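You operate a simulated robot arm through the tools that you are given. There is no shell and no other tool.

You are at the controls of a simulated robot arm. One attempt, no reset.

TASK
Free block 57 from the vice and clamp the silver air cylinder instead.
Fine: wind the vice fully open; the block goes on the bench top beside block 75. Set down upright: numbered steel block, silver air cylinder.
Where things are to end (x, y in the base frame): numbered steel block within 0.07 m of [0.72, 0.44].

Only the result counts: the job must be done as asked and must still hold three seconds after the hand-in. Knocking over, shifting, dropping, spilling or breaking anything else fails it.

THE ROBOT
A 7-joint arm with a two-finger parallel gripper, fixed in place. Base frame: the origin is on the floor under the middle of its stand, x ahead of it, y to its left, z up; the work surface is at about z = 0.88. Readings come in m, rad, newtons and seconds.
It reaches about 1.479 m from its shoulder. Its first joint turns from -2.897 to 2.897 rad. Payload 4.4 kg.
The tool frame sits at the grasp point between the pads (the TCP): z along the fingers, y along the line on which they close. The tips reach 0.023 m beyond it. The gripper opens to 0.094 m. The fingers are 0.038 m wide and 0.01 m thick; the gripper's body (0.054 by 0.096 m) begins 0.039 m behind the TCP.
Orientation is that of the tool frame in the base frame, as a unit quaternion [w, x, y, z]. With the fingers straight down and closing along the base's y, the tool's x points along the base's -x, its y along +y and its z along -z.

THE INTERFACE
- The arm moves only by the tool nudge_tool. Its arguments are lists of equal length, an entry for each row: "gripper": the opening, from 0 (shut) to 1 (fully open); "translation": the shift along the base's x, y, z in units of 150 mm (1.0 is 150 mm), a list of three; "dr": the turn, a rotation vector about the base's x, y, z in units of 180 degrees (1.0 is 180 degrees), a list of three. In form: {"gripper": [gripper, ...], "translation": [[dx, dy, dz], ...], "dr": [[rx, ry, rz], ...]}. A call has 1 to 20 rows; each row is the pose to reach, as a shift and turn from the pose commanded when the call began. A call with a number of a shift or a turn outside -1 to 1 is refused whole. A row lasts 0.2 s, in which the tool goes at most 0.05 m and 0.15 rad; a call with a longer step from one row to the next is refused whole, and so is a gripper value outside its range. Where a pose cannot be reached the arm comes as near as it can. A force on the tool above 90 N (or 10 N above the force at the start of the call, whichever is more), or a blocked arm, ends the call early, and 0.2 s more pass. Each finger travels about 0.072 m/s and halts on what it meets, pressing with about 21 N; the grip force reading is that of the motor and also rises with nothing between the fingers. The clock runs only during rows and for 0.2 s after the last one: add rows that repeat a pose to give the fingers time. The reply holds the time, the measured pose of the TCP, the force on the tool along the base axes, the opening and the grip force, in the units named above and with some noise, with the torque about the TCP (base axes, N m) and any sound that the robot's microphone picked up.
- Cameras (640 x 400 px; columns grow to the right, rows downward): "scene" is fixed at [0.2211, -0.4994, 1.6064]; the picture's right is [0.56, -0.83, 0.00], its down [-0.47, -0.31, -0.83] and it looks along [0.69, 0.46, -0.56] (base axes); focal length 335 px, centre (320, 200). "wrist" rides on the gripper at [0.086, 0.016, -0.075] in the tool frame; the picture's right is [-0.18, 0.98, 0.00], its down [-0.58, -0.11, -0.81] and it looks along [-0.79, -0.15, 0.59] (tool axes); focal length 243 px, centre (320, 200).
- camera(camera): a new picture of that camera. No time passes.
- point_at(camera, pixels): for up to 12 pixels [column, row] of the newest picture of that camera ("zoom" is the newest enlarged one), the place [x, y, z] in the base frame of the surface seen there, good to about 0.003 m. No time passes.
- inspect(camera, box): a new picture of the part [left, top, right, bottom] of that camera's present view, enlarged. No time passes.
- close_job(): hands the job in; it is judged then, once.

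Unless the task says otherwise, let go and move clear before handing in.

The tools are called after ">>>" as name(argument=value, ...) on one line, values as JSON. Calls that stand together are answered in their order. nudge_tool: Moves the arm, as the interface text tells. Its arguments: {"type":"object","properties":{"gripper":{"type":"array","items":{"type":"number"}},"translation":{"type":"array","items":{"type":"array","items":{"type":"number"}}},"dr":{"type":"array","items":{"type":"array","items":{"type":"number"}}}},"required":["gripper","translation","dr"]} The other tools are called the same way: camera (camera) takes a picture; point_at (camera, pixels) gives the place of the surface under pixels of a picture; inspect (camera, box) takes an enlarged picture of a part of a camera's view; close_job () hands the job in.

At the start:

```text
time: 0.0
tcp_pos: [0.7853, 0.3591, 1.2669]
ee_rot: [0.001, 0.0, 1.0, 0.001]
contact_force: [0.2, -0.7, 0.0]
wrist_torque: [0.0, 0.03, 0.0]
finger_gap: 0.0942
gripper_force: 0.1
```

scene: 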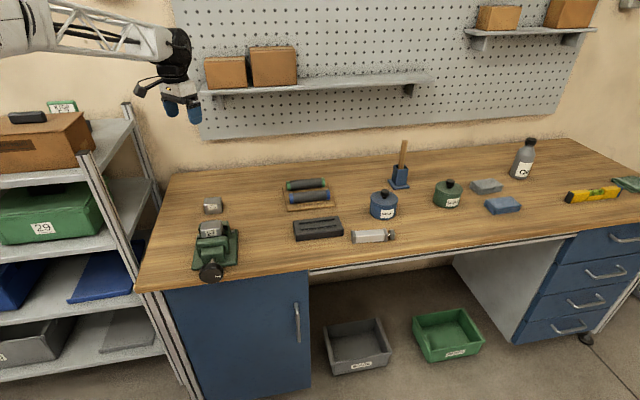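
wrist: 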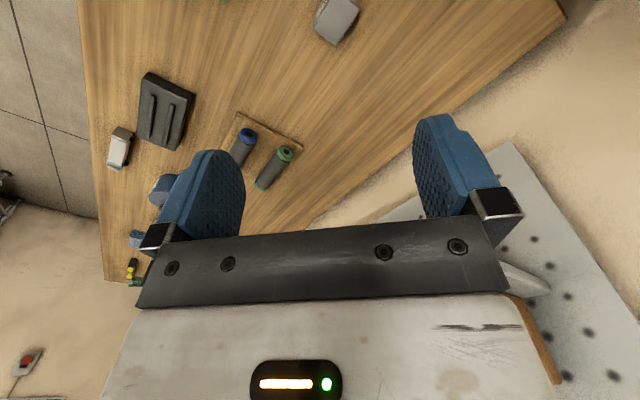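

The scene shows the vice near pixel (213,250) with a block in it, another block at (212,205), and the silver cylinder at (372,236). I'll enlarge these areas to see details before moving.

>>> inspect(camera="scene", box=[160, 180, 288, 290])

>>> inspect(camera="scene", box=[280, 170, 420, 258])

>>> point_at(camera="scene", pixels=[[212, 204], [211, 228], [210, 272], [372, 236], [355, 237], [390, 236], [218, 245], [234, 245], [318, 229]])

```text
3.64 times, centred on (224, 235) of scene
```

zoom: 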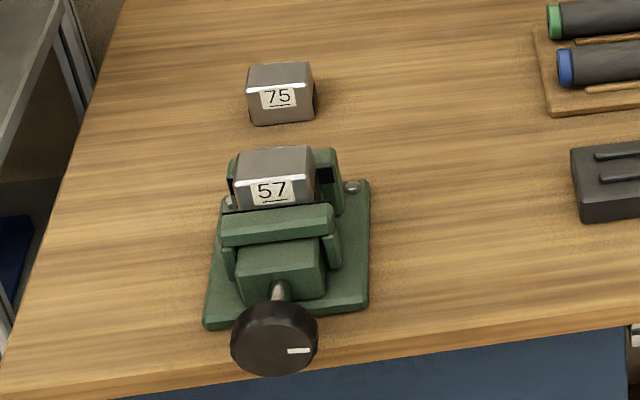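

```text
4.55 times, centred on (350, 214) of scene
```

zoom: 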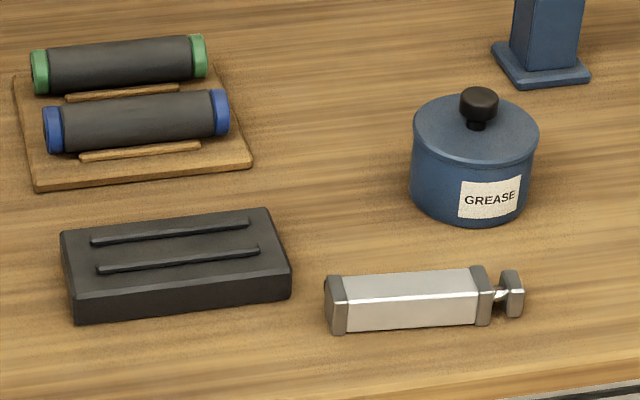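

```text
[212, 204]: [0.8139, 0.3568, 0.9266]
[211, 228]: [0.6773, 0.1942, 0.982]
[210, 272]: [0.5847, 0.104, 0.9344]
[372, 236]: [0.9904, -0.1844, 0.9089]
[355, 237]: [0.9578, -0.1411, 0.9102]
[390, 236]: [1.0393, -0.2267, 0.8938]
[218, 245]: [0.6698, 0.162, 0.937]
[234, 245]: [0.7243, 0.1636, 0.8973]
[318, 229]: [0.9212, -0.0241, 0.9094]
```

The vice has a round black knob at the front of its screw, about (210,270), and block 57 sits between the jaws above. I'll zoom in on the vice and measure its geometry.

>>> inspect(camera="scene", box=[190, 215, 254, 285])

```text
5.71 times, centred on (222, 250) of scene
```

zoom: 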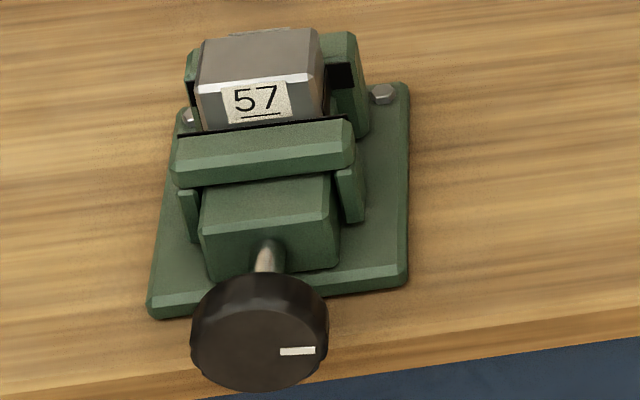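

>>> point_at(camera="zoom", pixels=[[260, 335], [197, 335], [322, 335], [260, 385], [260, 285], [298, 351], [262, 265], [215, 60], [310, 60], [205, 95], [318, 90], [260, 40]])

>>> point_at(camera="zoom", pixels=[[155, 310], [400, 280], [400, 88], [180, 150], [345, 130], [180, 175], [350, 155], [340, 40], [210, 235], [325, 225], [265, 205], [500, 320]])

```text
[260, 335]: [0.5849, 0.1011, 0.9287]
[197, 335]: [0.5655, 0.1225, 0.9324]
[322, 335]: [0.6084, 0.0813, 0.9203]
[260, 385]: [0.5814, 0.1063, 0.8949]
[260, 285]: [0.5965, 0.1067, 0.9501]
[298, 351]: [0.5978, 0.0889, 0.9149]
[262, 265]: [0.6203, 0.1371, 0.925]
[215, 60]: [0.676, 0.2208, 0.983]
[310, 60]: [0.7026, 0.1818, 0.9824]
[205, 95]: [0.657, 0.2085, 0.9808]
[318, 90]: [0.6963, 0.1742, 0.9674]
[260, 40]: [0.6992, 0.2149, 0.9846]
```

```text
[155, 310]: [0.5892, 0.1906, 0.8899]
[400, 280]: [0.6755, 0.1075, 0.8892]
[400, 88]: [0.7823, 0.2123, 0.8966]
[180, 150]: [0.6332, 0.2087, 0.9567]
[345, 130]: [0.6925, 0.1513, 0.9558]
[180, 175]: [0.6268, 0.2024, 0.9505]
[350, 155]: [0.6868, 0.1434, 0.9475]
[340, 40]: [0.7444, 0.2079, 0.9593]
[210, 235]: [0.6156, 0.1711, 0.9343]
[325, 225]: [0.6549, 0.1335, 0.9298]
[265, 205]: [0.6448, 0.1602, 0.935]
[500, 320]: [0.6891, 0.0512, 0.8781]
```

The vice axis runs at about 45° in the base frame (base plate corners (0.589,0.191), (0.676,0.108), (0.782,0.212)), with the knob centred near (0.585,0.101,0.922). Next I'll measure the bench edge near the knob, block 75 and the cylinder.

>>> point_at(camera="zoom", pixels=[[20, 385], [100, 375], [400, 340], [500, 328], [600, 312], [160, 385], [350, 350], [120, 300], [600, 290]])

>>> inspect(camera="scene", box=[340, 215, 404, 255])

```text
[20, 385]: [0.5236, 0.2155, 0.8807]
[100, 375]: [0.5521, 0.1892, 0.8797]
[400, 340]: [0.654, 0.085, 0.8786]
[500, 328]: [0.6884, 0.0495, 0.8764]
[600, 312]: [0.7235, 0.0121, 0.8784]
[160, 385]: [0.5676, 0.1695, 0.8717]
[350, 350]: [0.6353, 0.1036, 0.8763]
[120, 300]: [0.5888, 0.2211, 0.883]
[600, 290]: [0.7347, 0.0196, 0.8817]
```

```text
10.00 times, centred on (372, 235) of scene
```

zoom: 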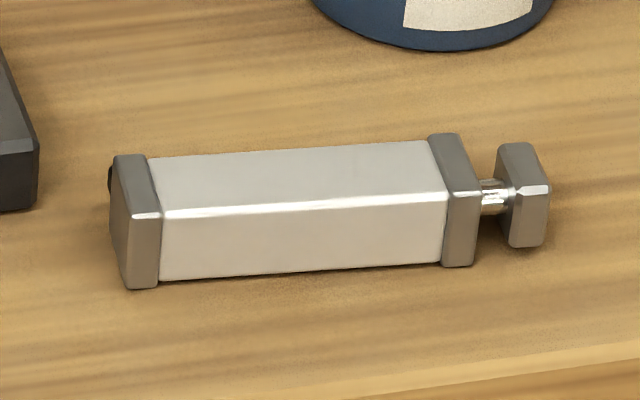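

The knob overhangs the bench edge (edge line x+y≈0.739, knob face at x+y≈0.686), so a horizontal approach along the vice axis looks possible. Now I'll measure the cylinder in the current zoom.

>>> point_at(camera="zoom", pixels=[[130, 165], [155, 190], [165, 215], [140, 280], [445, 195], [430, 145], [465, 185], [460, 260], [300, 180], [520, 165], [540, 220], [300, 240]])

>>> inspect(camera="scene", box=[190, 190, 238, 222])

```text
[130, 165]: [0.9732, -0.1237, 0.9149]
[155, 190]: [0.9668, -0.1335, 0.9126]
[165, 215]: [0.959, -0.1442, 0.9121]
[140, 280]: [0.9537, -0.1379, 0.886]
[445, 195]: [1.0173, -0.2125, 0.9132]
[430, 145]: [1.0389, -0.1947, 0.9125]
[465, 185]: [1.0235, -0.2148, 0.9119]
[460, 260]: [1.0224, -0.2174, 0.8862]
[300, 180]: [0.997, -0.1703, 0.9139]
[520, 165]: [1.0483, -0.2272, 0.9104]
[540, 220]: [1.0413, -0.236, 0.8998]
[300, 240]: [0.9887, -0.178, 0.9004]
```

```text
12.50 times, centred on (214, 206) of scene
```

zoom: 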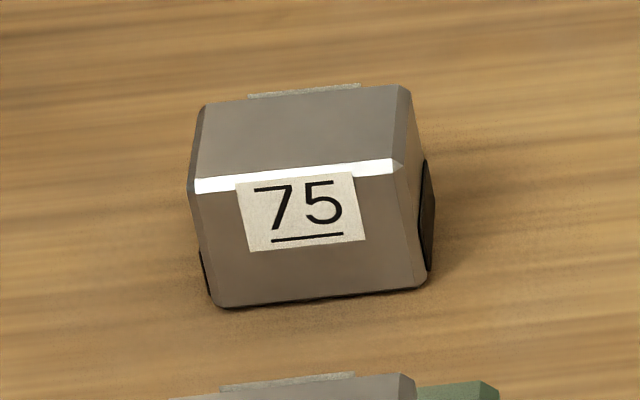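

Block 75 is visible with its label face toward the front and dark pads on its ends; I'll measure it to know the size of both blocks and the target space at (0.72, 0.44).

>>> point_at(camera="zoom", pixels=[[197, 185], [395, 168], [405, 92], [205, 110], [218, 300], [420, 282], [300, 130], [300, 260], [430, 215], [420, 160], [100, 200], [250, 97]])

>>> inspect(camera="scene", box=[130, 160, 258, 240])

>>> inspect(camera="wrist", box=[80, 0, 400, 200])

```text
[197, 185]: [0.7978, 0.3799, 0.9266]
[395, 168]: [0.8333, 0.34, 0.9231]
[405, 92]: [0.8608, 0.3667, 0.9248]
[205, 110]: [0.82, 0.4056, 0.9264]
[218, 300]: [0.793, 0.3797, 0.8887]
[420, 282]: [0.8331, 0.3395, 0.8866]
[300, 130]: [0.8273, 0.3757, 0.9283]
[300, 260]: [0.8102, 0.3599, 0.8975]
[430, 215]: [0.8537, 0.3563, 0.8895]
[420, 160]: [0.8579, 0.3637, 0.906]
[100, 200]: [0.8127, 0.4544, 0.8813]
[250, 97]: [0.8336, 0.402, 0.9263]
```

```text
5.00 times, centred on (194, 200) of scene
```

zoom: 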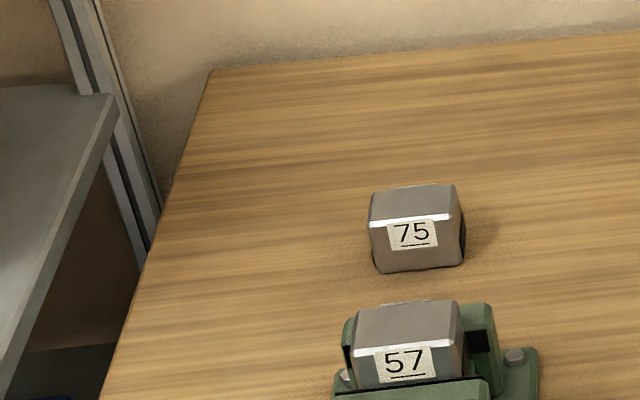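

```text
2.00 times, centred on (240, 100) of wrist
```

zoom: 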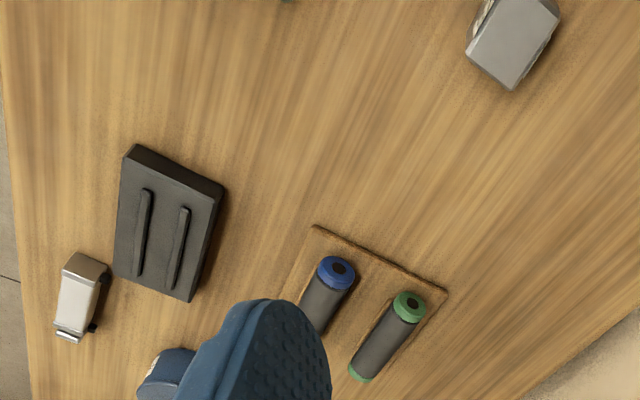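

Block 75 is centred near (0.828, 0.373), about 0.055 × 0.04 × 0.047 m. I'll query the shelf unit and the surroundings in front of the bench, so the arm's path stays clear.

>>> camera(camera="scene")

>>> point_at(camera="scene", pixels=[[95, 155], [50, 140], [130, 110], [150, 290], [190, 390], [60, 230], [20, 118], [180, 60], [60, 30], [250, 75], [300, 85], [140, 200]])

```text
taken
```

scene: 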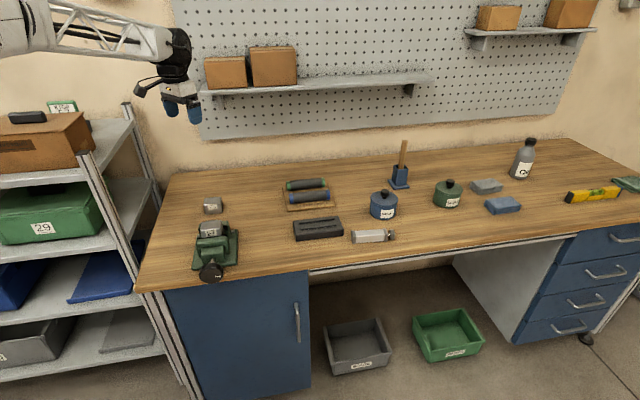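

```text
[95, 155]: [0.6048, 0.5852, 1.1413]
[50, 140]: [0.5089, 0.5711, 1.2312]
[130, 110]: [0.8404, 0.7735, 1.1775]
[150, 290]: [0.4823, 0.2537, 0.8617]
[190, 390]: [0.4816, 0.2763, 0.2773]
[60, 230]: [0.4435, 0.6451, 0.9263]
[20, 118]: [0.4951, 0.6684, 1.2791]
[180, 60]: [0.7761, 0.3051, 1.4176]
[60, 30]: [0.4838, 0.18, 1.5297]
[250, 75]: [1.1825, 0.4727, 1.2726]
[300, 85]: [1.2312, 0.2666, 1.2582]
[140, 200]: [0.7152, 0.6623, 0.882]
```

The shelf unit is at y≥0.57, clear of the path I need. I'll start moving the hand toward the front of the knob while yawing +45° so that the closing line is perpendicular to the vice axis.

>>> nudge_tool(gripper=[1, 1, 1, 1, 1, 1, 1], translation=[[-0.13, -0.16, 0], [-0.27, -0.33, 0], [-0.41, -0.5, 0], [-0.54, -0.66, 0], [-0.68, -0.83, 0], [-0.82, -1.0, 0], [-0.82, -1.0, 0]], dr=[[0, 0, 0.042], [0, 0, 0.084], [0, 0, 0.126], [0, 0, 0.168], [0, 0, 0.21], [0, 0, 0.25], [0, 0, 0.25]])

```text
time: 1.6
tcp_pos: [0.6613, 0.2071, 1.2667]
ee_rot: [0.001, -0.384, 0.923, 0.001]
contact_force: [0.2, 0.3, 0.0]
wrist_torque: [0.0, 0.01, -0.01]
finger_gap: 0.094
gripper_force: 0.1
```

The hand is at (0.661,0.207,1.267), yawed 45° as intended. Next I'll continue toward the front of the knob at this height.

>>> nudge_tool(gripper=[1, 1, 1, 1, 1, 1], translation=[[-0.17, -0.2, 0], [-0.34, -0.4, 0], [-0.51, -0.6, 0], [-0.67, -0.8, 0], [-0.84, -1.0, 0], [-0.84, -1.0, 0]], dr=[[0, 0, 0], [0, 0, 0], [0, 0, 0], [0, 0, 0], [0, 0, 0], [0, 0, 0]])

>>> camera(camera="wrist")

>>> camera(camera="scene")

```text
time: 3.0
tcp_pos: [0.5342, 0.0587, 1.2663]
ee_rot: [0.0, -0.383, 0.924, 0.001]
contact_force: [-0.4, -0.1, 0.0]
wrist_torque: [0.04, 0.0, -0.01]
finger_gap: 0.0938
gripper_force: 0.1
```

```text
taken
```

wrist: 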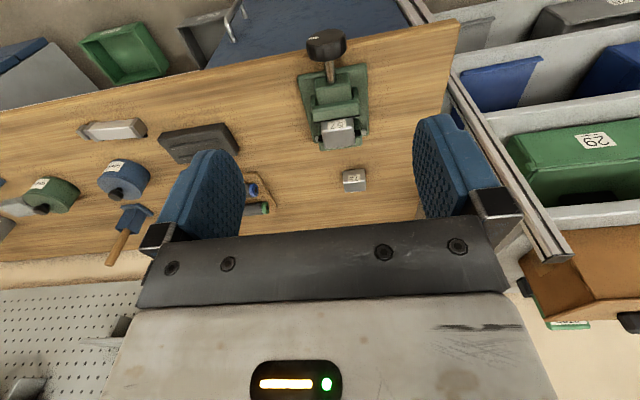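

```text
taken
```

scene: 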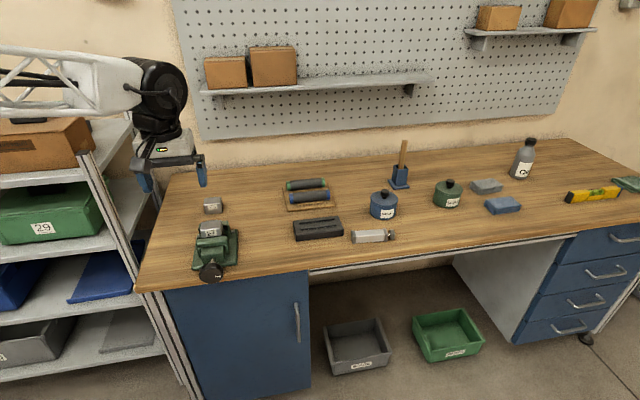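

The hand is now above the front edge at (0.534,0.059,1.266) with clear space around. I'll pitch it 90° so that the fingers point along the vice axis (+45° horizontal).

>>> nudge_tool(gripper=[1, 1, 1, 1, 1, 1, 1, 1, 1, 1, 1, 1, 1], translation=[[0, 0, 0], [0, 0, 0], [0, 0, 0], [0, 0, 0], [0, 0, 0], [0, 0, 0], [0, 0, 0], [0, 0, 0], [0, 0, 0], [0, 0, 0], [0, 0, 0], [0, 0, 0], [0, 0, 0]], dr=[[0.0295, -0.0295, 0], [0.059, -0.059, 0], [0.0885, -0.0885, 0], [0.118, -0.118, 0], [0.1475, -0.1475, 0], [0.177, -0.177, 0], [0.2065, -0.2065, 0], [0.236, -0.236, 0], [0.2655, -0.2655, 0], [0.295, -0.295, 0], [0.3245, -0.3245, 0], [0.3535, -0.3535, 0], [0.3535, -0.3535, 0]])

>>> camera(camera="scene")

>>> camera(camera="wrist")

```text
time: 5.8
tcp_pos: [0.5344, 0.0587, 1.2655]
ee_rot: [0.654, -0.271, 0.652, 0.272]
contact_force: [0.0, 0.0, 0.7]
wrist_torque: [0.02, 0.01, -0.04]
finger_gap: 0.0942
gripper_force: 0.1
```

```text
taken
```

scene: 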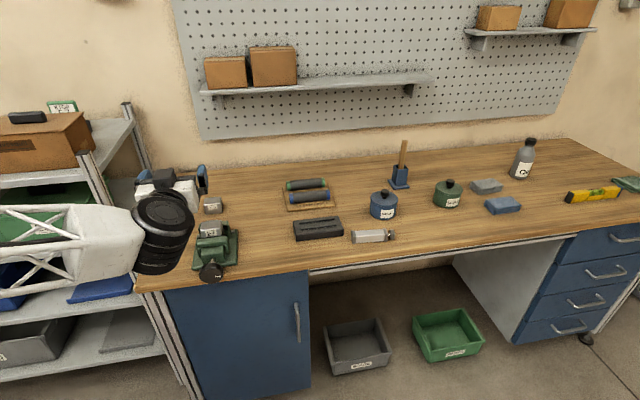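

```text
taken
```

wrist: 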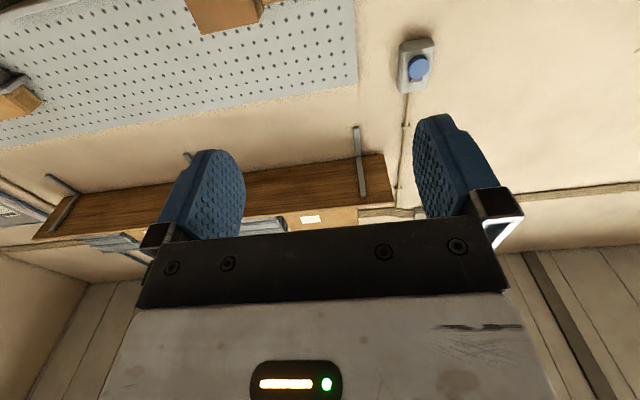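

The pitched pose was reached exactly. Now I'll lower the hand in front of the bench, keeping back from the knob, in two steps.

>>> nudge_tool(gripper=[1, 1, 1, 1, 1, 1], translation=[[-0.012, -0.024, -0.2], [-0.024, -0.048, -0.4], [-0.036, -0.072, -0.6], [-0.048, -0.096, -0.8], [-0.06, -0.123, -1.0], [-0.06, -0.123, -1.0]], dr=[[0, 0, 0], [0, 0, 0], [0, 0, 0], [0, 0, 0], [0, 0, 0], [0, 0, 0]])

>>> nudge_tool(gripper=[1, 1, 1, 1, 1, 1], translation=[[0, 0, -0.2], [0, 0, -0.4], [0, 0, -0.6], [0, 0, -0.8], [0, 0, -1.0], [0, 0, -1.0]], dr=[[0, 0, 0], [0, 0, 0], [0, 0, 0], [0, 0, 0], [0, 0, 0], [0, 0, 0]])

>>> camera(camera="scene")

>>> camera(camera="wrist")

```text
time: 7.2
tcp_pos: [0.5258, 0.0382, 1.1146]
ee_rot: [0.654, -0.271, 0.652, 0.271]
contact_force: [0.3, -0.2, -0.5]
wrist_torque: [0.05, -0.01, -0.01]
finger_gap: 0.0938
gripper_force: 0.0
```

```text
time: 8.6
tcp_pos: [0.5274, 0.0409, 0.9635]
ee_rot: [0.654, -0.27, 0.653, 0.271]
contact_force: [0.0, 0.3, 0.0]
wrist_torque: [0.0, 0.04, 0.01]
finger_gap: 0.0941
gripper_force: 0.0
```

```text
taken
```

scene: 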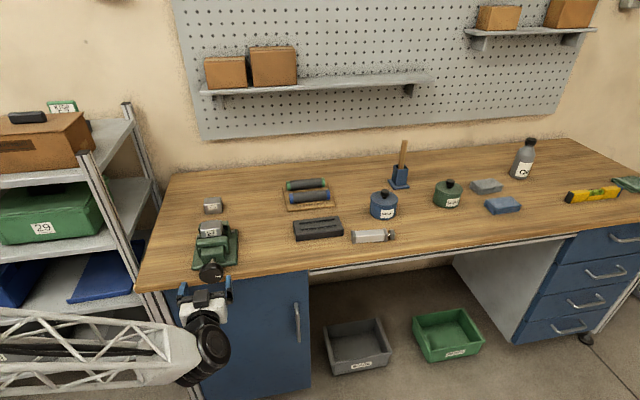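

```text
taken
```

wrist: 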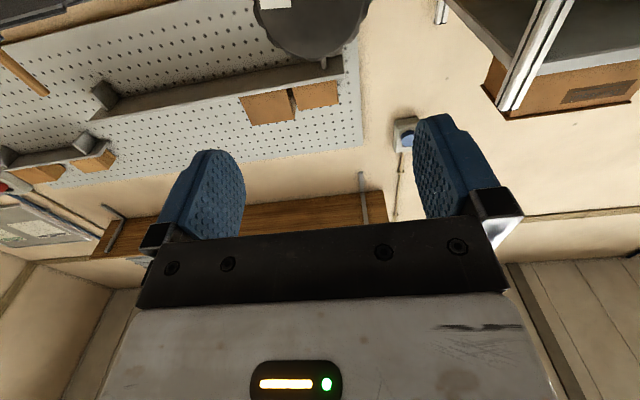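

The reach is fine; the knob appears at the top of the wrist view near (312,25). I'll lower the last 4 cm to the knob's height and check the alignment.

>>> nudge_tool(gripper=[1, 1, 1], translation=[[0, 0, -0.14], [0, 0, -0.277], [0, 0, -0.277]], dr=[[0, 0, 0], [0, 0, 0], [0, 0, 0]])

>>> camera(camera="wrist")

>>> inspect(camera="scene", box=[170, 220, 260, 310])

```text
time: 9.4
tcp_pos: [0.5264, 0.039, 0.9234]
ee_rot: [0.653, -0.271, 0.653, 0.272]
contact_force: [-0.7, -0.8, 0.3]
wrist_torque: [-0.03, -0.03, 0.03]
finger_gap: 0.0942
gripper_force: 0.0
```

```text
taken
```

wrist: 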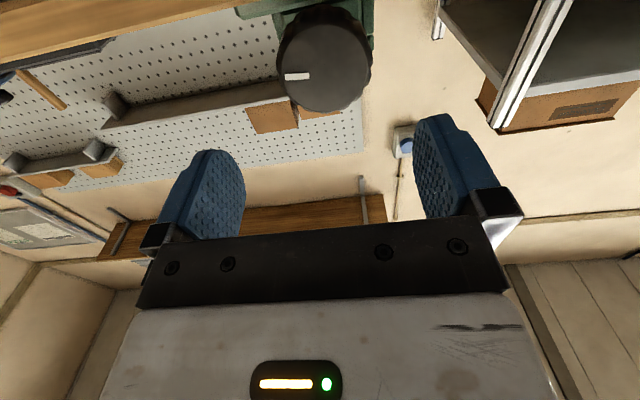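

```text
4.44 times, centred on (215, 265) of scene
```

zoom: 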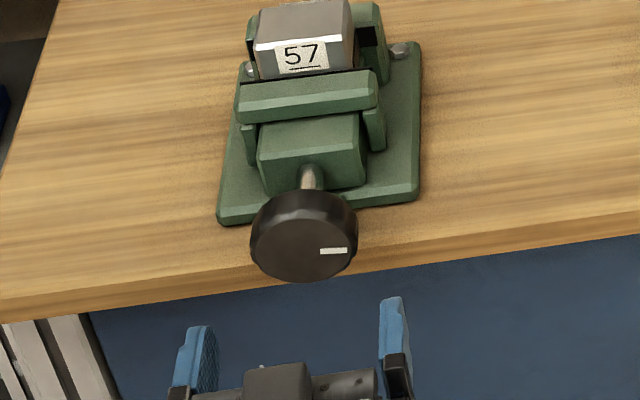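

The wrist view shows the knob face centred near (323,62). I'll measure it from this view to refine the axis.

>>> point_at(camera="wrist", pixels=[[323, 62], [285, 62], [360, 62], [323, 20], [323, 100], [297, 76], [300, 35], [345, 35], [300, 92], [345, 92], [368, 60], [340, 10]])

>>> inspect(camera="wrist", box=[220, 0, 420, 125])

```text
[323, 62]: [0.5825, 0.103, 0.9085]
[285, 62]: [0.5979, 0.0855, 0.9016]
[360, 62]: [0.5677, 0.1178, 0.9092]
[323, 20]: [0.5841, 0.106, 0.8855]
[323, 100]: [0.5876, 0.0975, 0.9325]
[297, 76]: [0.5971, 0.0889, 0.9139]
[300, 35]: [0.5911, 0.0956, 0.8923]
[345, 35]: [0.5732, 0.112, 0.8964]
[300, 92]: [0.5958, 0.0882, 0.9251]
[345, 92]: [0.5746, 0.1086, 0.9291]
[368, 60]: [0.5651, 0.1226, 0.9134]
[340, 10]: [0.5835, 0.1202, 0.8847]
```

```text
3.20 times, centred on (320, 62) of wrist
```

zoom: 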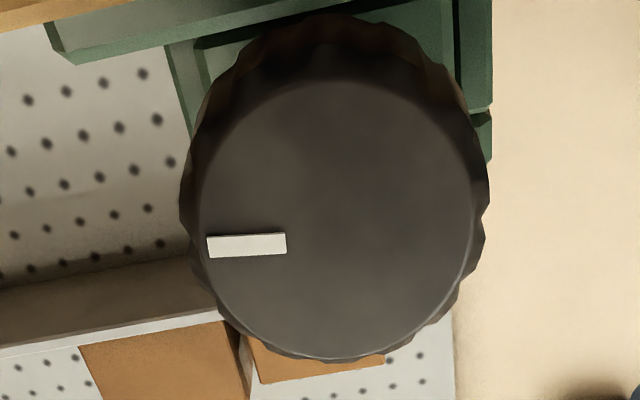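

The knob is scalloped and its face circle spans (200..478, 80..360) in the zoom. I'll sample its rim to get the centre.

>>> point_at(camera="zoom", pixels=[[338, 222], [206, 215], [470, 215], [340, 90], [335, 350], [245, 130], [430, 130], [245, 310], [430, 310], [340, 40], [340, 20], [484, 210]])

```text
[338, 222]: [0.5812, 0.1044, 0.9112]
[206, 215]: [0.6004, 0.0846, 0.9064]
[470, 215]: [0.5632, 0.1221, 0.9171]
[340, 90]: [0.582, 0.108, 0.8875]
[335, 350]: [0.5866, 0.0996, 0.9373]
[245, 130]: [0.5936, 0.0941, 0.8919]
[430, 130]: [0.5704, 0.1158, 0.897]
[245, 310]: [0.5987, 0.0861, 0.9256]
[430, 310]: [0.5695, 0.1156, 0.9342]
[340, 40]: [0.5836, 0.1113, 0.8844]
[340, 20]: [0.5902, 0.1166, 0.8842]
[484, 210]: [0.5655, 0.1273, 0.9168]
```

The wrist view gives the knob centre at about (0.582,0.104,0.912); the scene view suggested slightly higher. I'll zoom tightly in the scene view to resolve the difference.

>>> inspect(camera="scene", box=[194, 250, 234, 285])

```text
11.43 times, centred on (214, 268) of scene
```

zoom: 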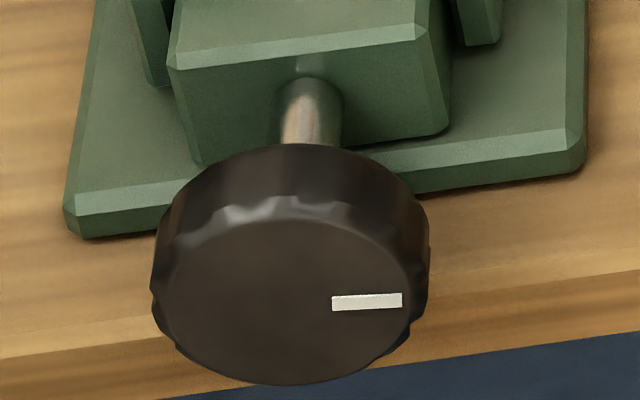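

>>> point_at(camera="zoom", pixels=[[282, 302], [168, 295], [400, 275], [300, 225], [280, 375], [310, 100], [310, 130], [300, 155], [367, 302], [290, 190], [200, 340], [385, 340]])

```text
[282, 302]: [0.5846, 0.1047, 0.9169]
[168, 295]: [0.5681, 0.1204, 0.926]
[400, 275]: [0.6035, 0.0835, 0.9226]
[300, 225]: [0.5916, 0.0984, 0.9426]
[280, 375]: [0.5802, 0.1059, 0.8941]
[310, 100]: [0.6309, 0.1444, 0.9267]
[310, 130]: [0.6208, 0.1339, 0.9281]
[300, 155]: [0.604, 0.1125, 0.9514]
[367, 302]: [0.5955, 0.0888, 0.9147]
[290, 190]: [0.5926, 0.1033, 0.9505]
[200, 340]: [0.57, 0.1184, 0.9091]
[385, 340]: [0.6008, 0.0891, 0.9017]
```

Averaging both views puts the knob axis at t=(x−y)/√2≈0.341, z≈0.917, with its face at s≈0.486. Before gripping, I'll test in free space how far the wrist can roll in the unscrewing (counter-clockwise, −axis) direction.

>>> nudge_tool(gripper=[1, 1, 1, 1, 1, 1, 1, 1, 1, 1, 1, 1, 1, 1, 1, 1, 1, 1, 1, 1], translation=[[-0.017, 0.017, -0.04], [-0.017, 0.017, -0.04], [-0.017, 0.017, -0.04], [-0.017, 0.017, -0.04], [-0.017, 0.017, -0.04], [-0.017, 0.017, -0.04], [-0.017, 0.017, -0.04], [-0.017, 0.017, -0.04], [-0.017, 0.017, -0.04], [-0.017, 0.017, -0.04], [-0.017, 0.017, -0.04], [-0.017, 0.017, -0.04], [-0.017, 0.017, -0.04], [-0.017, 0.017, -0.04], [-0.017, 0.017, -0.04], [-0.017, 0.017, -0.04], [-0.017, 0.017, -0.04], [-0.017, 0.017, -0.04], [-0.017, 0.017, -0.04], [-0.017, 0.017, -0.04]], dr=[[-0.033, -0.033, 0], [-0.066, -0.066, 0], [-0.099, -0.099, 0], [-0.132, -0.132, 0], [-0.165, -0.165, 0], [-0.198, -0.198, 0], [-0.231, -0.231, 0], [-0.264, -0.264, 0], [-0.297, -0.297, 0], [-0.33, -0.33, 0], [-0.363, -0.363, 0], [-0.396, -0.396, 0], [-0.429, -0.429, 0], [-0.462, -0.462, 0], [-0.495, -0.495, 0], [-0.528, -0.528, 0], [-0.561, -0.561, 0], [-0.594, -0.594, 0], [-0.627, -0.627, 0], [-0.627, -0.627, 0]])

>>> camera(camera="scene")

```text
time: 13.6
tcp_pos: [0.5237, 0.043, 0.9178]
ee_rot: [-0.381, 0.692, 0.151, 0.595]
contact_force: [-0.6, -0.3, 0.0]
wrist_torque: [-0.02, -0.02, -0.01]
finger_gap: 0.0939
gripper_force: 0.2
out of reach, approached as far as the arm can: row 4, 5, 6, 7, 8, 9, 10, 11, 12, 13, 14
```

```text
taken
```

scene: 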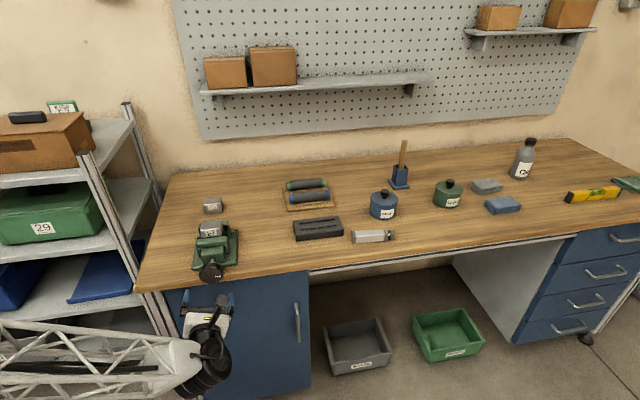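

The wrist limit is about 28° past the start roll going counter-clockwise, but the arm then wrapped round and did reach the 160° pose (rows 15+ fine), which gives a long stroke from here. I'll test the continuous stroke of 168° counter-clockwise from here in free space.

>>> nudge_tool(gripper=[1, 1, 1, 1, 1, 1, 1, 1, 1, 1, 1, 1, 1, 1, 1, 1, 1, 1, 1, 1], translation=[[0, 0, 0], [0, 0, 0], [0, 0, 0], [0, 0, 0], [0, 0, 0], [0, 0, 0], [0, 0, 0], [0, 0, 0], [0, 0, 0], [0, 0, 0], [0, 0, 0], [0, 0, 0], [0, 0, 0], [0, 0, 0], [0, 0, 0], [0, 0, 0], [0, 0, 0], [0, 0, 0], [0, 0, 0], [0, 0, 0]], dr=[[-0.033, -0.033, 0], [-0.066, -0.066, 0], [-0.099, -0.099, 0], [-0.132, -0.132, 0], [-0.165, -0.165, 0], [-0.198, -0.198, 0], [-0.231, -0.231, 0], [-0.264, -0.264, 0], [-0.297, -0.297, 0], [-0.33, -0.33, 0], [-0.363, -0.363, 0], [-0.396, -0.396, 0], [-0.429, -0.429, 0], [-0.462, -0.462, 0], [-0.495, -0.495, 0], [-0.528, -0.528, 0], [-0.561, -0.561, 0], [-0.594, -0.594, 0], [-0.627, -0.627, 0], [-0.66, -0.66, 0]])

```text
time: 17.8
tcp_pos: [0.3938, 0.324, 0.9606]
ee_rot: [0.577, -0.009, 0.717, 0.392]
contact_force: [0.3, 0.2, 0.1]
wrist_torque: [-0.04, -0.04, -0.02]
finger_gap: 0.0939
gripper_force: 0.1
out of reach, approached as far as the arm can: row 7, 8, 9, 10, 11, 12, 13, 14, 15, 16, 17, 18, 19, 20
```

The arm drifted to (0.394,0.324,0.961) because those rows were out of reach in this configuration, though no contact was felt. I'll look at where the arm is now.

>>> camera(camera="scene")

>>> camera(camera="wrist")

```text
taken
```

scene: 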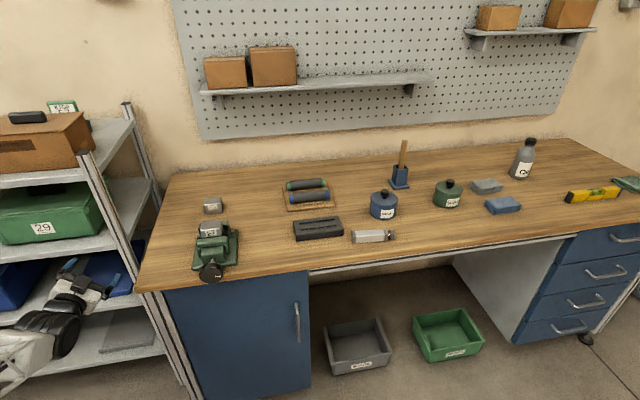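

```text
taken
```

wrist: 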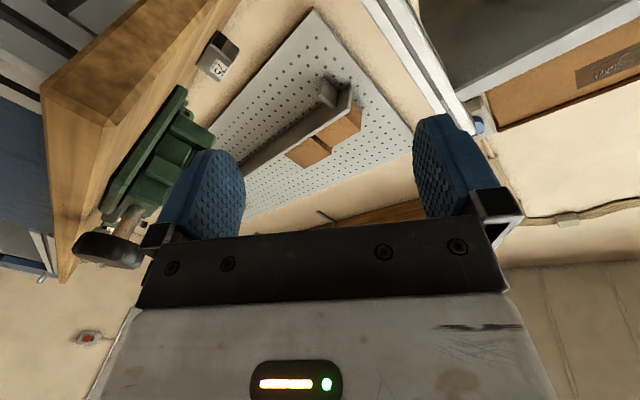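

The arm is clear of everything, just stretched off-target. I'll raise the commanded pose well away from the bench in small steps so the arm can unwind safely.

>>> nudge_tool(gripper=[1, 1, 1, 1, 1, 1], translation=[[-0.02, -0.02, 0.2], [-0.04, -0.04, 0.4], [-0.06, -0.06, 0.6], [-0.08, -0.08, 0.8], [-0.1, -0.1, 1.0], [-0.1, -0.1, 1.0]], dr=[[0, 0, 0], [0, 0, 0], [0, 0, 0], [0, 0, 0], [0, 0, 0], [0, 0, 0]])

>>> camera(camera="scene")

```text
time: 19.2
tcp_pos: [0.3652, 0.3135, 1.0992]
ee_rot: [0.576, -0.009, 0.717, 0.394]
contact_force: [-0.2, -1.2, 0.3]
wrist_torque: [-0.01, -0.02, -0.03]
finger_gap: 0.0941
gripper_force: 0.1
```

```text
taken
```

scene: 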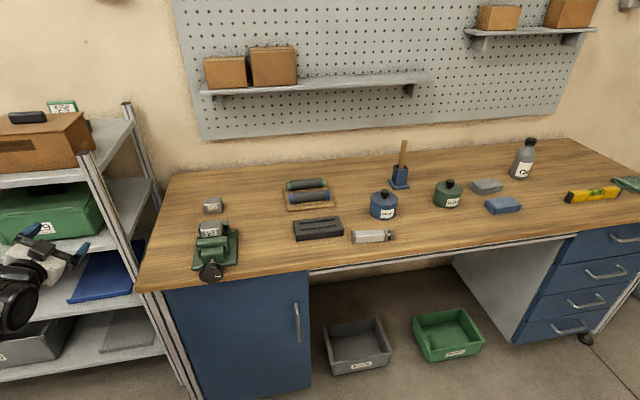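

The commanded pose now follows the reached one, and the current orientation is just the initial one pitched up about a horizontal axis. I'll go up and pitch back down to the home-like orientation, well clear of the shelf.

>>> nudge_tool(gripper=[1, 1, 1, 1, 1, 1, 1, 1, 1, 1, 1, 1, 1, 1], translation=[[0.08, -0.05, 0.08], [0.16, -0.1, 0.16], [0.25, -0.15, 0.25], [0.33, -0.2, 0.33], [0.41, -0.25, 0.41], [0.5, -0.3, 0.5], [0.58, -0.36, 0.58], [0.66, -0.42, 0.66], [0.75, -0.48, 0.75], [0.83, -0.54, 0.83], [0.91, -0.6, 0.91], [1.0, -0.67, 1.0], [1.0, -0.67, 1.0], [1.0, -0.67, 1.0]], dr=[[-0.0231, 0.0338, -0.0005], [-0.0462, 0.0676, -0.001], [-0.0694, 0.1014, -0.0016], [-0.0925, 0.1352, -0.0021], [-0.1156, 0.169, -0.0027], [-0.1388, 0.2028, -0.0032], [-0.1619, 0.2366, -0.0037], [-0.185, 0.2704, -0.0043], [-0.2081, 0.3042, -0.0048], [-0.2313, 0.338, -0.0053], [-0.2544, 0.3718, -0.0059], [-0.2775, 0.4056, -0.0064], [-0.2775, 0.4056, -0.0064], [-0.2775, 0.4056, -0.0064]])

>>> camera(camera="scene")

```text
time: 22.2
tcp_pos: [0.5138, 0.2177, 1.2303]
ee_rot: [-0.029, 0.0, 0.991, 0.127]
contact_force: [-0.1, -1.2, 0.1]
wrist_torque: [0.01, -0.02, 0.01]
finger_gap: 0.0941
gripper_force: 0.2
out of reach, approached as far as the arm can: row 5, 6, 7, 8, 9, 10, 11, 12, 13, 14
```

```text
taken
```

scene: 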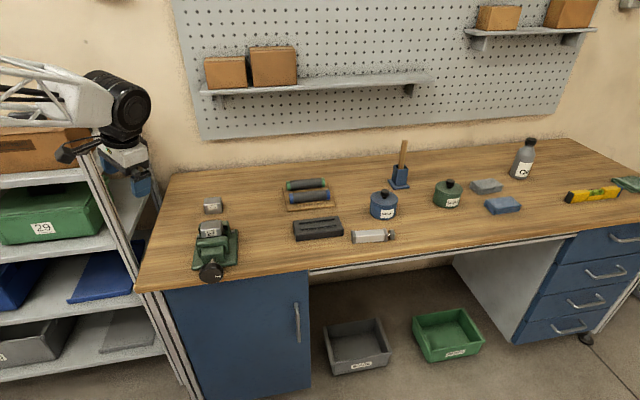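

The hand stopped about 15° tilted, so a joint is at a limit in this configuration. I'll extend outward toward the start position, where there is more slack, while removing the tilt.

>>> nudge_tool(gripper=[1, 1, 1, 1, 1, 1, 1, 1], translation=[[0.16, 0.09, 0.04], [0.32, 0.18, 0.08], [0.48, 0.27, 0.12], [0.64, 0.36, 0.16], [0.8, 0.45, 0.2], [0.97, 0.55, 0.25], [0.97, 0.55, 0.25], [0.97, 0.55, 0.25]], dr=[[0, 0, 0], [0, 0, 0], [0, 0, 0], [-0.02, -0.004, 0], [-0.04, -0.009, 0], [-0.06, -0.013, 0], [-0.081, -0.018, 0], [-0.081, -0.018, 0]])

>>> camera(camera="scene")

```text
time: 24.0
tcp_pos: [0.6577, 0.2964, 1.251]
ee_rot: [-0.034, 0.0, 0.991, 0.128]
contact_force: [0.1, -0.7, -0.5]
wrist_torque: [-0.01, -0.01, -0.01]
finger_gap: 0.0937
gripper_force: 0.0
out of reach, approached as far as the arm can: row 4, 5, 6, 7, 8
```

```text
taken
```

scene: 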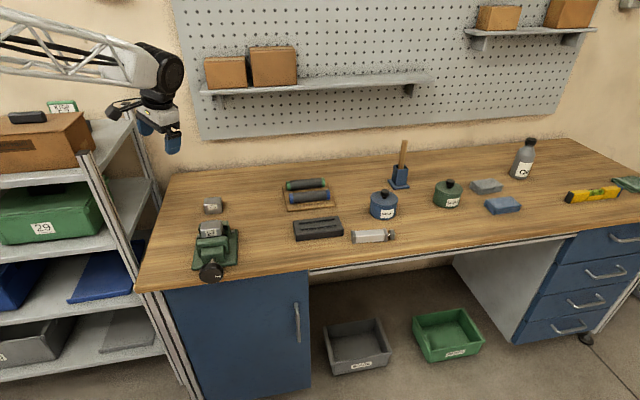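

The residual 15° tilt suggests the wrist went over to a flipped configuration with a forearm-roll joint at its limit. To flip it back I need the forearm direction, so I'll measure points on the forearm in this picture.

>>> point_at(camera="scene", pixels=[[10, 25], [40, 40], [80, 55], [110, 60], [135, 65], [160, 75], [165, 95], [150, 55], [120, 50], [60, 70], [30, 65], [170, 130]])

>>> inspect(camera="scene", box=[0, 0, 224, 160])

```text
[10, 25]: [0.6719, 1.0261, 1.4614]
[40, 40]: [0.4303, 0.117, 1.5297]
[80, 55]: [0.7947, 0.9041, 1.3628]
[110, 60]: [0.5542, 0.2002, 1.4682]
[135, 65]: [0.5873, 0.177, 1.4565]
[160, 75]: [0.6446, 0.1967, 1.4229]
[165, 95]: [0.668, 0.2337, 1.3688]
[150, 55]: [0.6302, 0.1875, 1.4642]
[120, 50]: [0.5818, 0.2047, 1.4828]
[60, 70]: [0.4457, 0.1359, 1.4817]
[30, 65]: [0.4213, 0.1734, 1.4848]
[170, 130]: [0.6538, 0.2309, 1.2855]
```

```text
2.50 times, centred on (112, 80) of scene
```

zoom: 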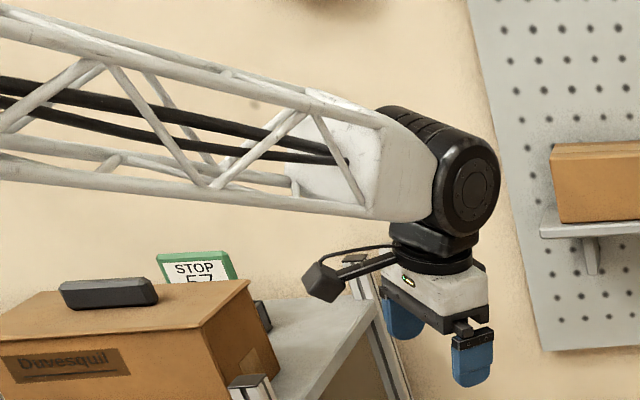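

The forearm points at roughly azimuth 22°, 12° downward, and the hand hangs under it. I'll first pitch the hand up to lie nearly along the forearm, in open space above the bench.

>>> nudge_tool(gripper=[1, 1, 1, 1, 1, 1, 1, 1, 1], translation=[[0.12, 0.02, 0.05], [0.24, 0.04, 0.12], [0.36, 0.06, 0.2], [0.48, 0.08, 0.3], [0.6, 0.1, 0.42], [0.71, 0.11, 0.56], [0.82, 0.12, 0.71], [0.93, 0.13, 0.87], [0.93, 0.13, 0.87]], dr=[[0.0133, -0.0394, -0.0113], [0.0266, -0.0787, -0.0227], [0.0399, -0.1181, -0.034], [0.0532, -0.1574, -0.0453], [0.0665, -0.1968, -0.0566], [0.0798, -0.2361, -0.068], [0.0931, -0.2755, -0.0793], [0.1064, -0.3148, -0.0906], [0.1064, -0.3148, -0.0906]])

>>> camera(camera="scene")

```text
time: 26.0
tcp_pos: [0.7975, 0.3173, 1.3822]
ee_rot: [0.454, 0.069, 0.845, 0.273]
contact_force: [-0.3, 0.0, 0.2]
wrist_torque: [0.0, -0.01, 0.0]
finger_gap: 0.094
gripper_force: 0.0
```

```text
taken
```

scene: 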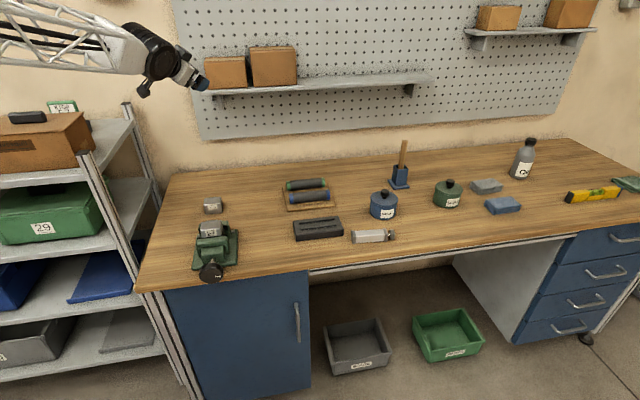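

The hand now points about 26° below horizontal, close to the forearm line. I'll check the forearm/hand alignment in close-up before the small circling motion.

>>> inspect(camera="scene", box=[0, 0, 224, 140])

>>> point_at(camera="scene", pixels=[[10, 8], [60, 20], [105, 30], [120, 40], [130, 50], [150, 40], [10, 60], [60, 68], [110, 72], [185, 75], [150, 75], [195, 80]])

```text
2.86 times, centred on (112, 70) of scene
```

zoom: 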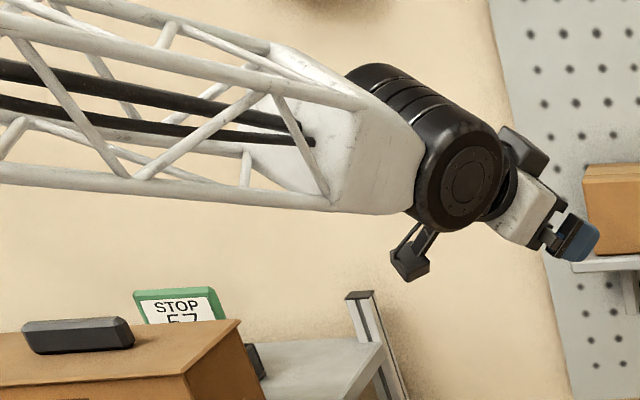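

```text
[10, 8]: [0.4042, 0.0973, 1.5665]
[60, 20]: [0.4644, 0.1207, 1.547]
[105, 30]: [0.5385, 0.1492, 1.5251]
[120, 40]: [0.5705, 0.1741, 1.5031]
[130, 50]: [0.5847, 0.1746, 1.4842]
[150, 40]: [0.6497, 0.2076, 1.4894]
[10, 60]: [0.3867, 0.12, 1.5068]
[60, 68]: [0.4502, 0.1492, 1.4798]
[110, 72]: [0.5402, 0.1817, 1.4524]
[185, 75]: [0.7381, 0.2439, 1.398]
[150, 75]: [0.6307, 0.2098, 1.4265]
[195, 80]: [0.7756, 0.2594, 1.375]
```

Forearm measured at azimuth 21.5°, pitch −17°; the hand is about 10° below it. I'll swing the hand in a small cone around the forearm via its left side to above it, to unwind the forearm-roll joint.

>>> nudge_tool(gripper=[1, 1, 1, 1, 1, 1, 1, 1, 1, 1, 1, 1, 1], translation=[[0, 0, 0], [0, 0, 0], [0, 0, 0], [0, 0, 0], [0, 0, 0], [0, 0, 0], [0, 0, 0], [0, 0, 0], [0, 0, 0], [0, 0, 0], [0, 0, 0], [0, 0, 0], [0, 0, 0]], dr=[[0.0036, 0.0116, 0.025], [0.0129, -0.0009, 0.0382], [0.022, -0.0164, 0.0473], [0.0304, -0.0346, 0.051], [0.0375, -0.0533, 0.0505], [0.043, -0.072, 0.0446], [0.0463, -0.0892, 0.034], [0.0473, -0.1037, 0.0197], [0.046, -0.1144, 0.0027], [0.0419, -0.1202, -0.0165], [0.0403, -0.1214, -0.0228], [0.0403, -0.1214, -0.0228], [0.0403, -0.1214, -0.0228]])

>>> inspect(camera="scene", box=[0, 0, 224, 140])

```text
time: 28.8
tcp_pos: [0.798, 0.3168, 1.3824]
ee_rot: [0.611, 0.074, 0.722, 0.316]
contact_force: [-0.5, 0.1, 0.3]
wrist_torque: [-0.04, 0.0, -0.01]
finger_gap: 0.0938
gripper_force: 0.1
out of reach, approached as far as the arm can: row 1, 2, 3, 4, 5, 6, 7, 8, 9
```

```text
2.86 times, centred on (112, 70) of scene
```

zoom: 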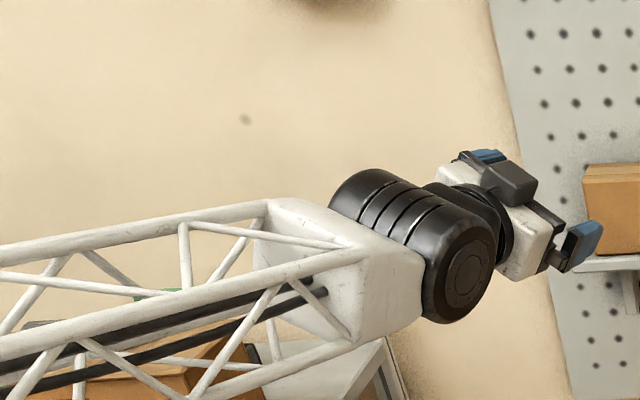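

The arm changed its elbow posture noticeably during that motion (rows 1–9 flagged). I'll look at the full scene picture to understand the current configuration.

>>> camera(camera="scene")

>>> point_at(camera="scene", pixels=[[10, 88], [90, 72], [20, 125], [110, 95], [140, 90], [165, 92], [60, 105], [5, 120], [180, 65], [205, 85]])

```text
taken
```

scene: 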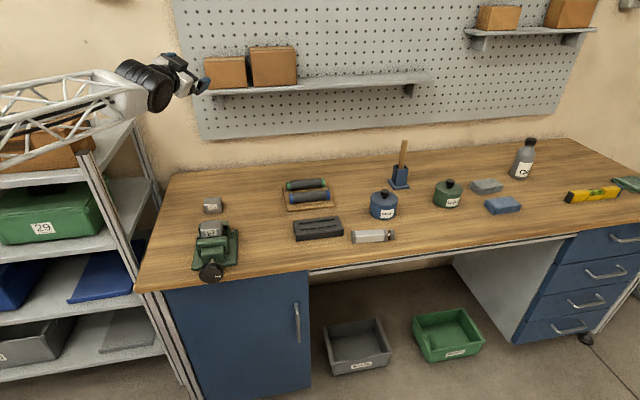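

```text
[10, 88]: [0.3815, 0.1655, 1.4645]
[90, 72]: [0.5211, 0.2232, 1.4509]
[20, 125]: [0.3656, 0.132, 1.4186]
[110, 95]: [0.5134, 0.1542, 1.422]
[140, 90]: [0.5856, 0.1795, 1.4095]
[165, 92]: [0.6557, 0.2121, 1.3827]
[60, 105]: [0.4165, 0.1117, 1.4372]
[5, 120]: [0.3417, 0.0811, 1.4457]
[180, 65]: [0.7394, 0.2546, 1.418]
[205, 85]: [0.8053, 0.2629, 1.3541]
```

The hand is now aligned with the forearm (both near azimuth 22°, pitch −3° to −6°). I'll pitch it down to vertical and see whether it now reaches without a limit.

>>> nudge_tool(gripper=[1, 1, 1, 1, 1, 1, 1, 1, 1, 1, 1, 1, 1], translation=[[-0.01, 0, -0.09], [-0.03, -0.01, -0.18], [-0.06, -0.02, -0.27], [-0.1, -0.04, -0.36], [-0.16, -0.07, -0.45], [-0.24, -0.1, -0.53], [-0.33, -0.14, -0.6], [-0.43, -0.18, -0.66], [-0.55, -0.23, -0.7], [-0.68, -0.28, -0.72], [-0.8, -0.33, -0.73], [-0.8, -0.33, -0.73], [-0.8, -0.33, -0.73]], dr=[[-0.0161, 0.0409, 0], [-0.0322, 0.0817, 0], [-0.0483, 0.1226, 0], [-0.0644, 0.1635, 0], [-0.0805, 0.2043, 0], [-0.0966, 0.2452, 0], [-0.1127, 0.286, 0], [-0.1288, 0.3269, 0], [-0.1449, 0.3678, 0], [-0.161, 0.4086, 0], [-0.1771, 0.4495, 0], [-0.1771, 0.4495, 0], [-0.1771, 0.4495, 0]])

>>> camera(camera="scene")

```text
time: 31.6
tcp_pos: [0.6788, 0.2652, 1.2574]
ee_rot: [-0.044, 0.101, 0.986, 0.125]
contact_force: [-1.0, 0.2, 0.1]
wrist_torque: [0.0, 0.01, 0.02]
finger_gap: 0.0941
gripper_force: 0.0
out of reach, approached as far as the arm can: row 2, 3, 4, 5, 6, 7, 8, 9, 10, 11, 12, 13
```

```text
taken
```

scene: 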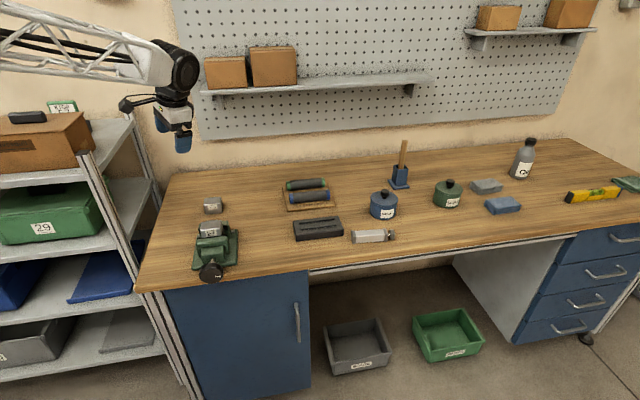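

The 15° residual tilt is still there, so the last motion just passed through alignment without unwinding. I'll repeat with a much larger cone: first bring the hand up through the forearm line to well above it.

>>> nudge_tool(gripper=[1, 1, 1, 1, 1, 1, 1, 1, 1], translation=[[0.12, 0.02, 0.04], [0.25, 0.04, 0.09], [0.37, 0.06, 0.16], [0.5, 0.09, 0.24], [0.62, 0.12, 0.33], [0.75, 0.14, 0.43], [0.87, 0.16, 0.54], [1.0, 0.18, 0.67], [1.0, 0.18, 0.67]], dr=[[0.0123, -0.0382, -0.0109], [0.0247, -0.0765, -0.0218], [0.037, -0.1147, -0.0327], [0.0494, -0.1529, -0.0436], [0.0617, -0.1912, -0.0545], [0.0741, -0.2294, -0.0655], [0.0864, -0.2676, -0.0764], [0.0988, -0.3059, -0.0873], [0.0988, -0.3059, -0.0873]])

>>> nudge_tool(gripper=[1, 1, 1, 1, 1, 1, 1, 1, 1], translation=[[0.025, -0.04, 0.12], [0.05, -0.08, 0.25], [0.075, -0.11, 0.37], [0.1, -0.15, 0.5], [0.125, -0.19, 0.62], [0.15, -0.23, 0.75], [0.175, -0.26, 0.87], [0.2, -0.3, 1.0], [0.2, -0.3, 1.0]], dr=[[0.0113, -0.035, -0.01], [0.0226, -0.0701, -0.02], [0.034, -0.1051, -0.03], [0.0453, -0.1402, -0.04], [0.0566, -0.1752, -0.05], [0.0679, -0.2103, -0.06], [0.0792, -0.2453, -0.07], [0.0905, -0.2804, -0.08], [0.0905, -0.2804, -0.08]])

>>> camera(camera="scene")

```text
time: 33.6
tcp_pos: [0.8275, 0.2924, 1.359]
ee_rot: [0.417, 0.153, 0.842, 0.308]
contact_force: [-0.7, 0.2, -0.1]
wrist_torque: [0.02, -0.03, 0.0]
finger_gap: 0.094
gripper_force: 0.0
```

```text
time: 35.6
tcp_pos: [0.8578, 0.2486, 1.5078]
ee_rot: [0.743, 0.164, 0.509, 0.401]
contact_force: [-0.1, 0.1, -0.1]
wrist_torque: [-0.02, 0.0, -0.03]
finger_gap: 0.0939
gripper_force: 0.0
```

```text
taken
```

scene: 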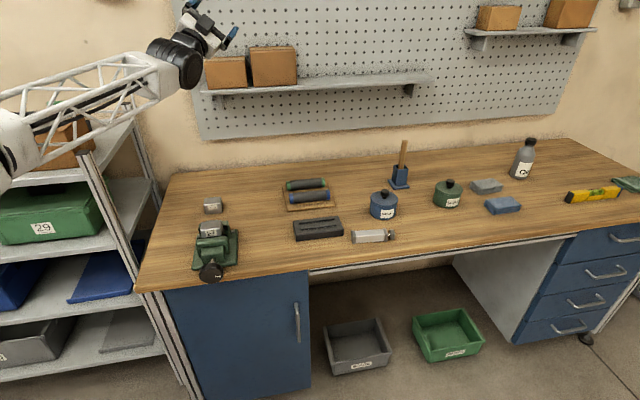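

The hand now points 25° upward as planned, with no limit flagged; the elbow is now visible low on the left. I'll measure the forearm direction again.

>>> point_at(camera="scene", pixels=[[10, 130], [15, 160], [30, 95], [50, 115], [100, 65], [140, 60], [150, 85], [185, 65], [190, 45], [220, 40], [60, 140], [100, 118]])

>>> inspect(camera="scene", box=[0, 0, 288, 180])

```text
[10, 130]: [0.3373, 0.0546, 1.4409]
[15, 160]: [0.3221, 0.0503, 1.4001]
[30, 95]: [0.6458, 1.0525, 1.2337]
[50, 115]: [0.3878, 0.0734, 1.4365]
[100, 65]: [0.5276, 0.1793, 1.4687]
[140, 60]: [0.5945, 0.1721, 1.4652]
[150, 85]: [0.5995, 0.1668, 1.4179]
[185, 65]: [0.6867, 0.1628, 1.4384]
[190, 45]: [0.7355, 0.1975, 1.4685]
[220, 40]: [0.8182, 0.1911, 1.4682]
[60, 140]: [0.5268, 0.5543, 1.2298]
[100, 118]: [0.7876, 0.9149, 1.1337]
```

```text
2.22 times, centred on (144, 90) of scene
```

zoom: 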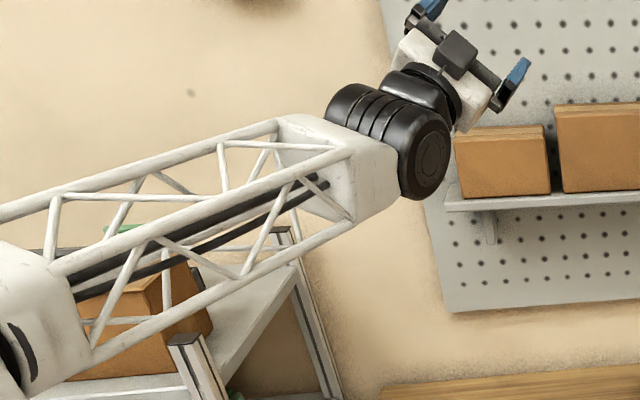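

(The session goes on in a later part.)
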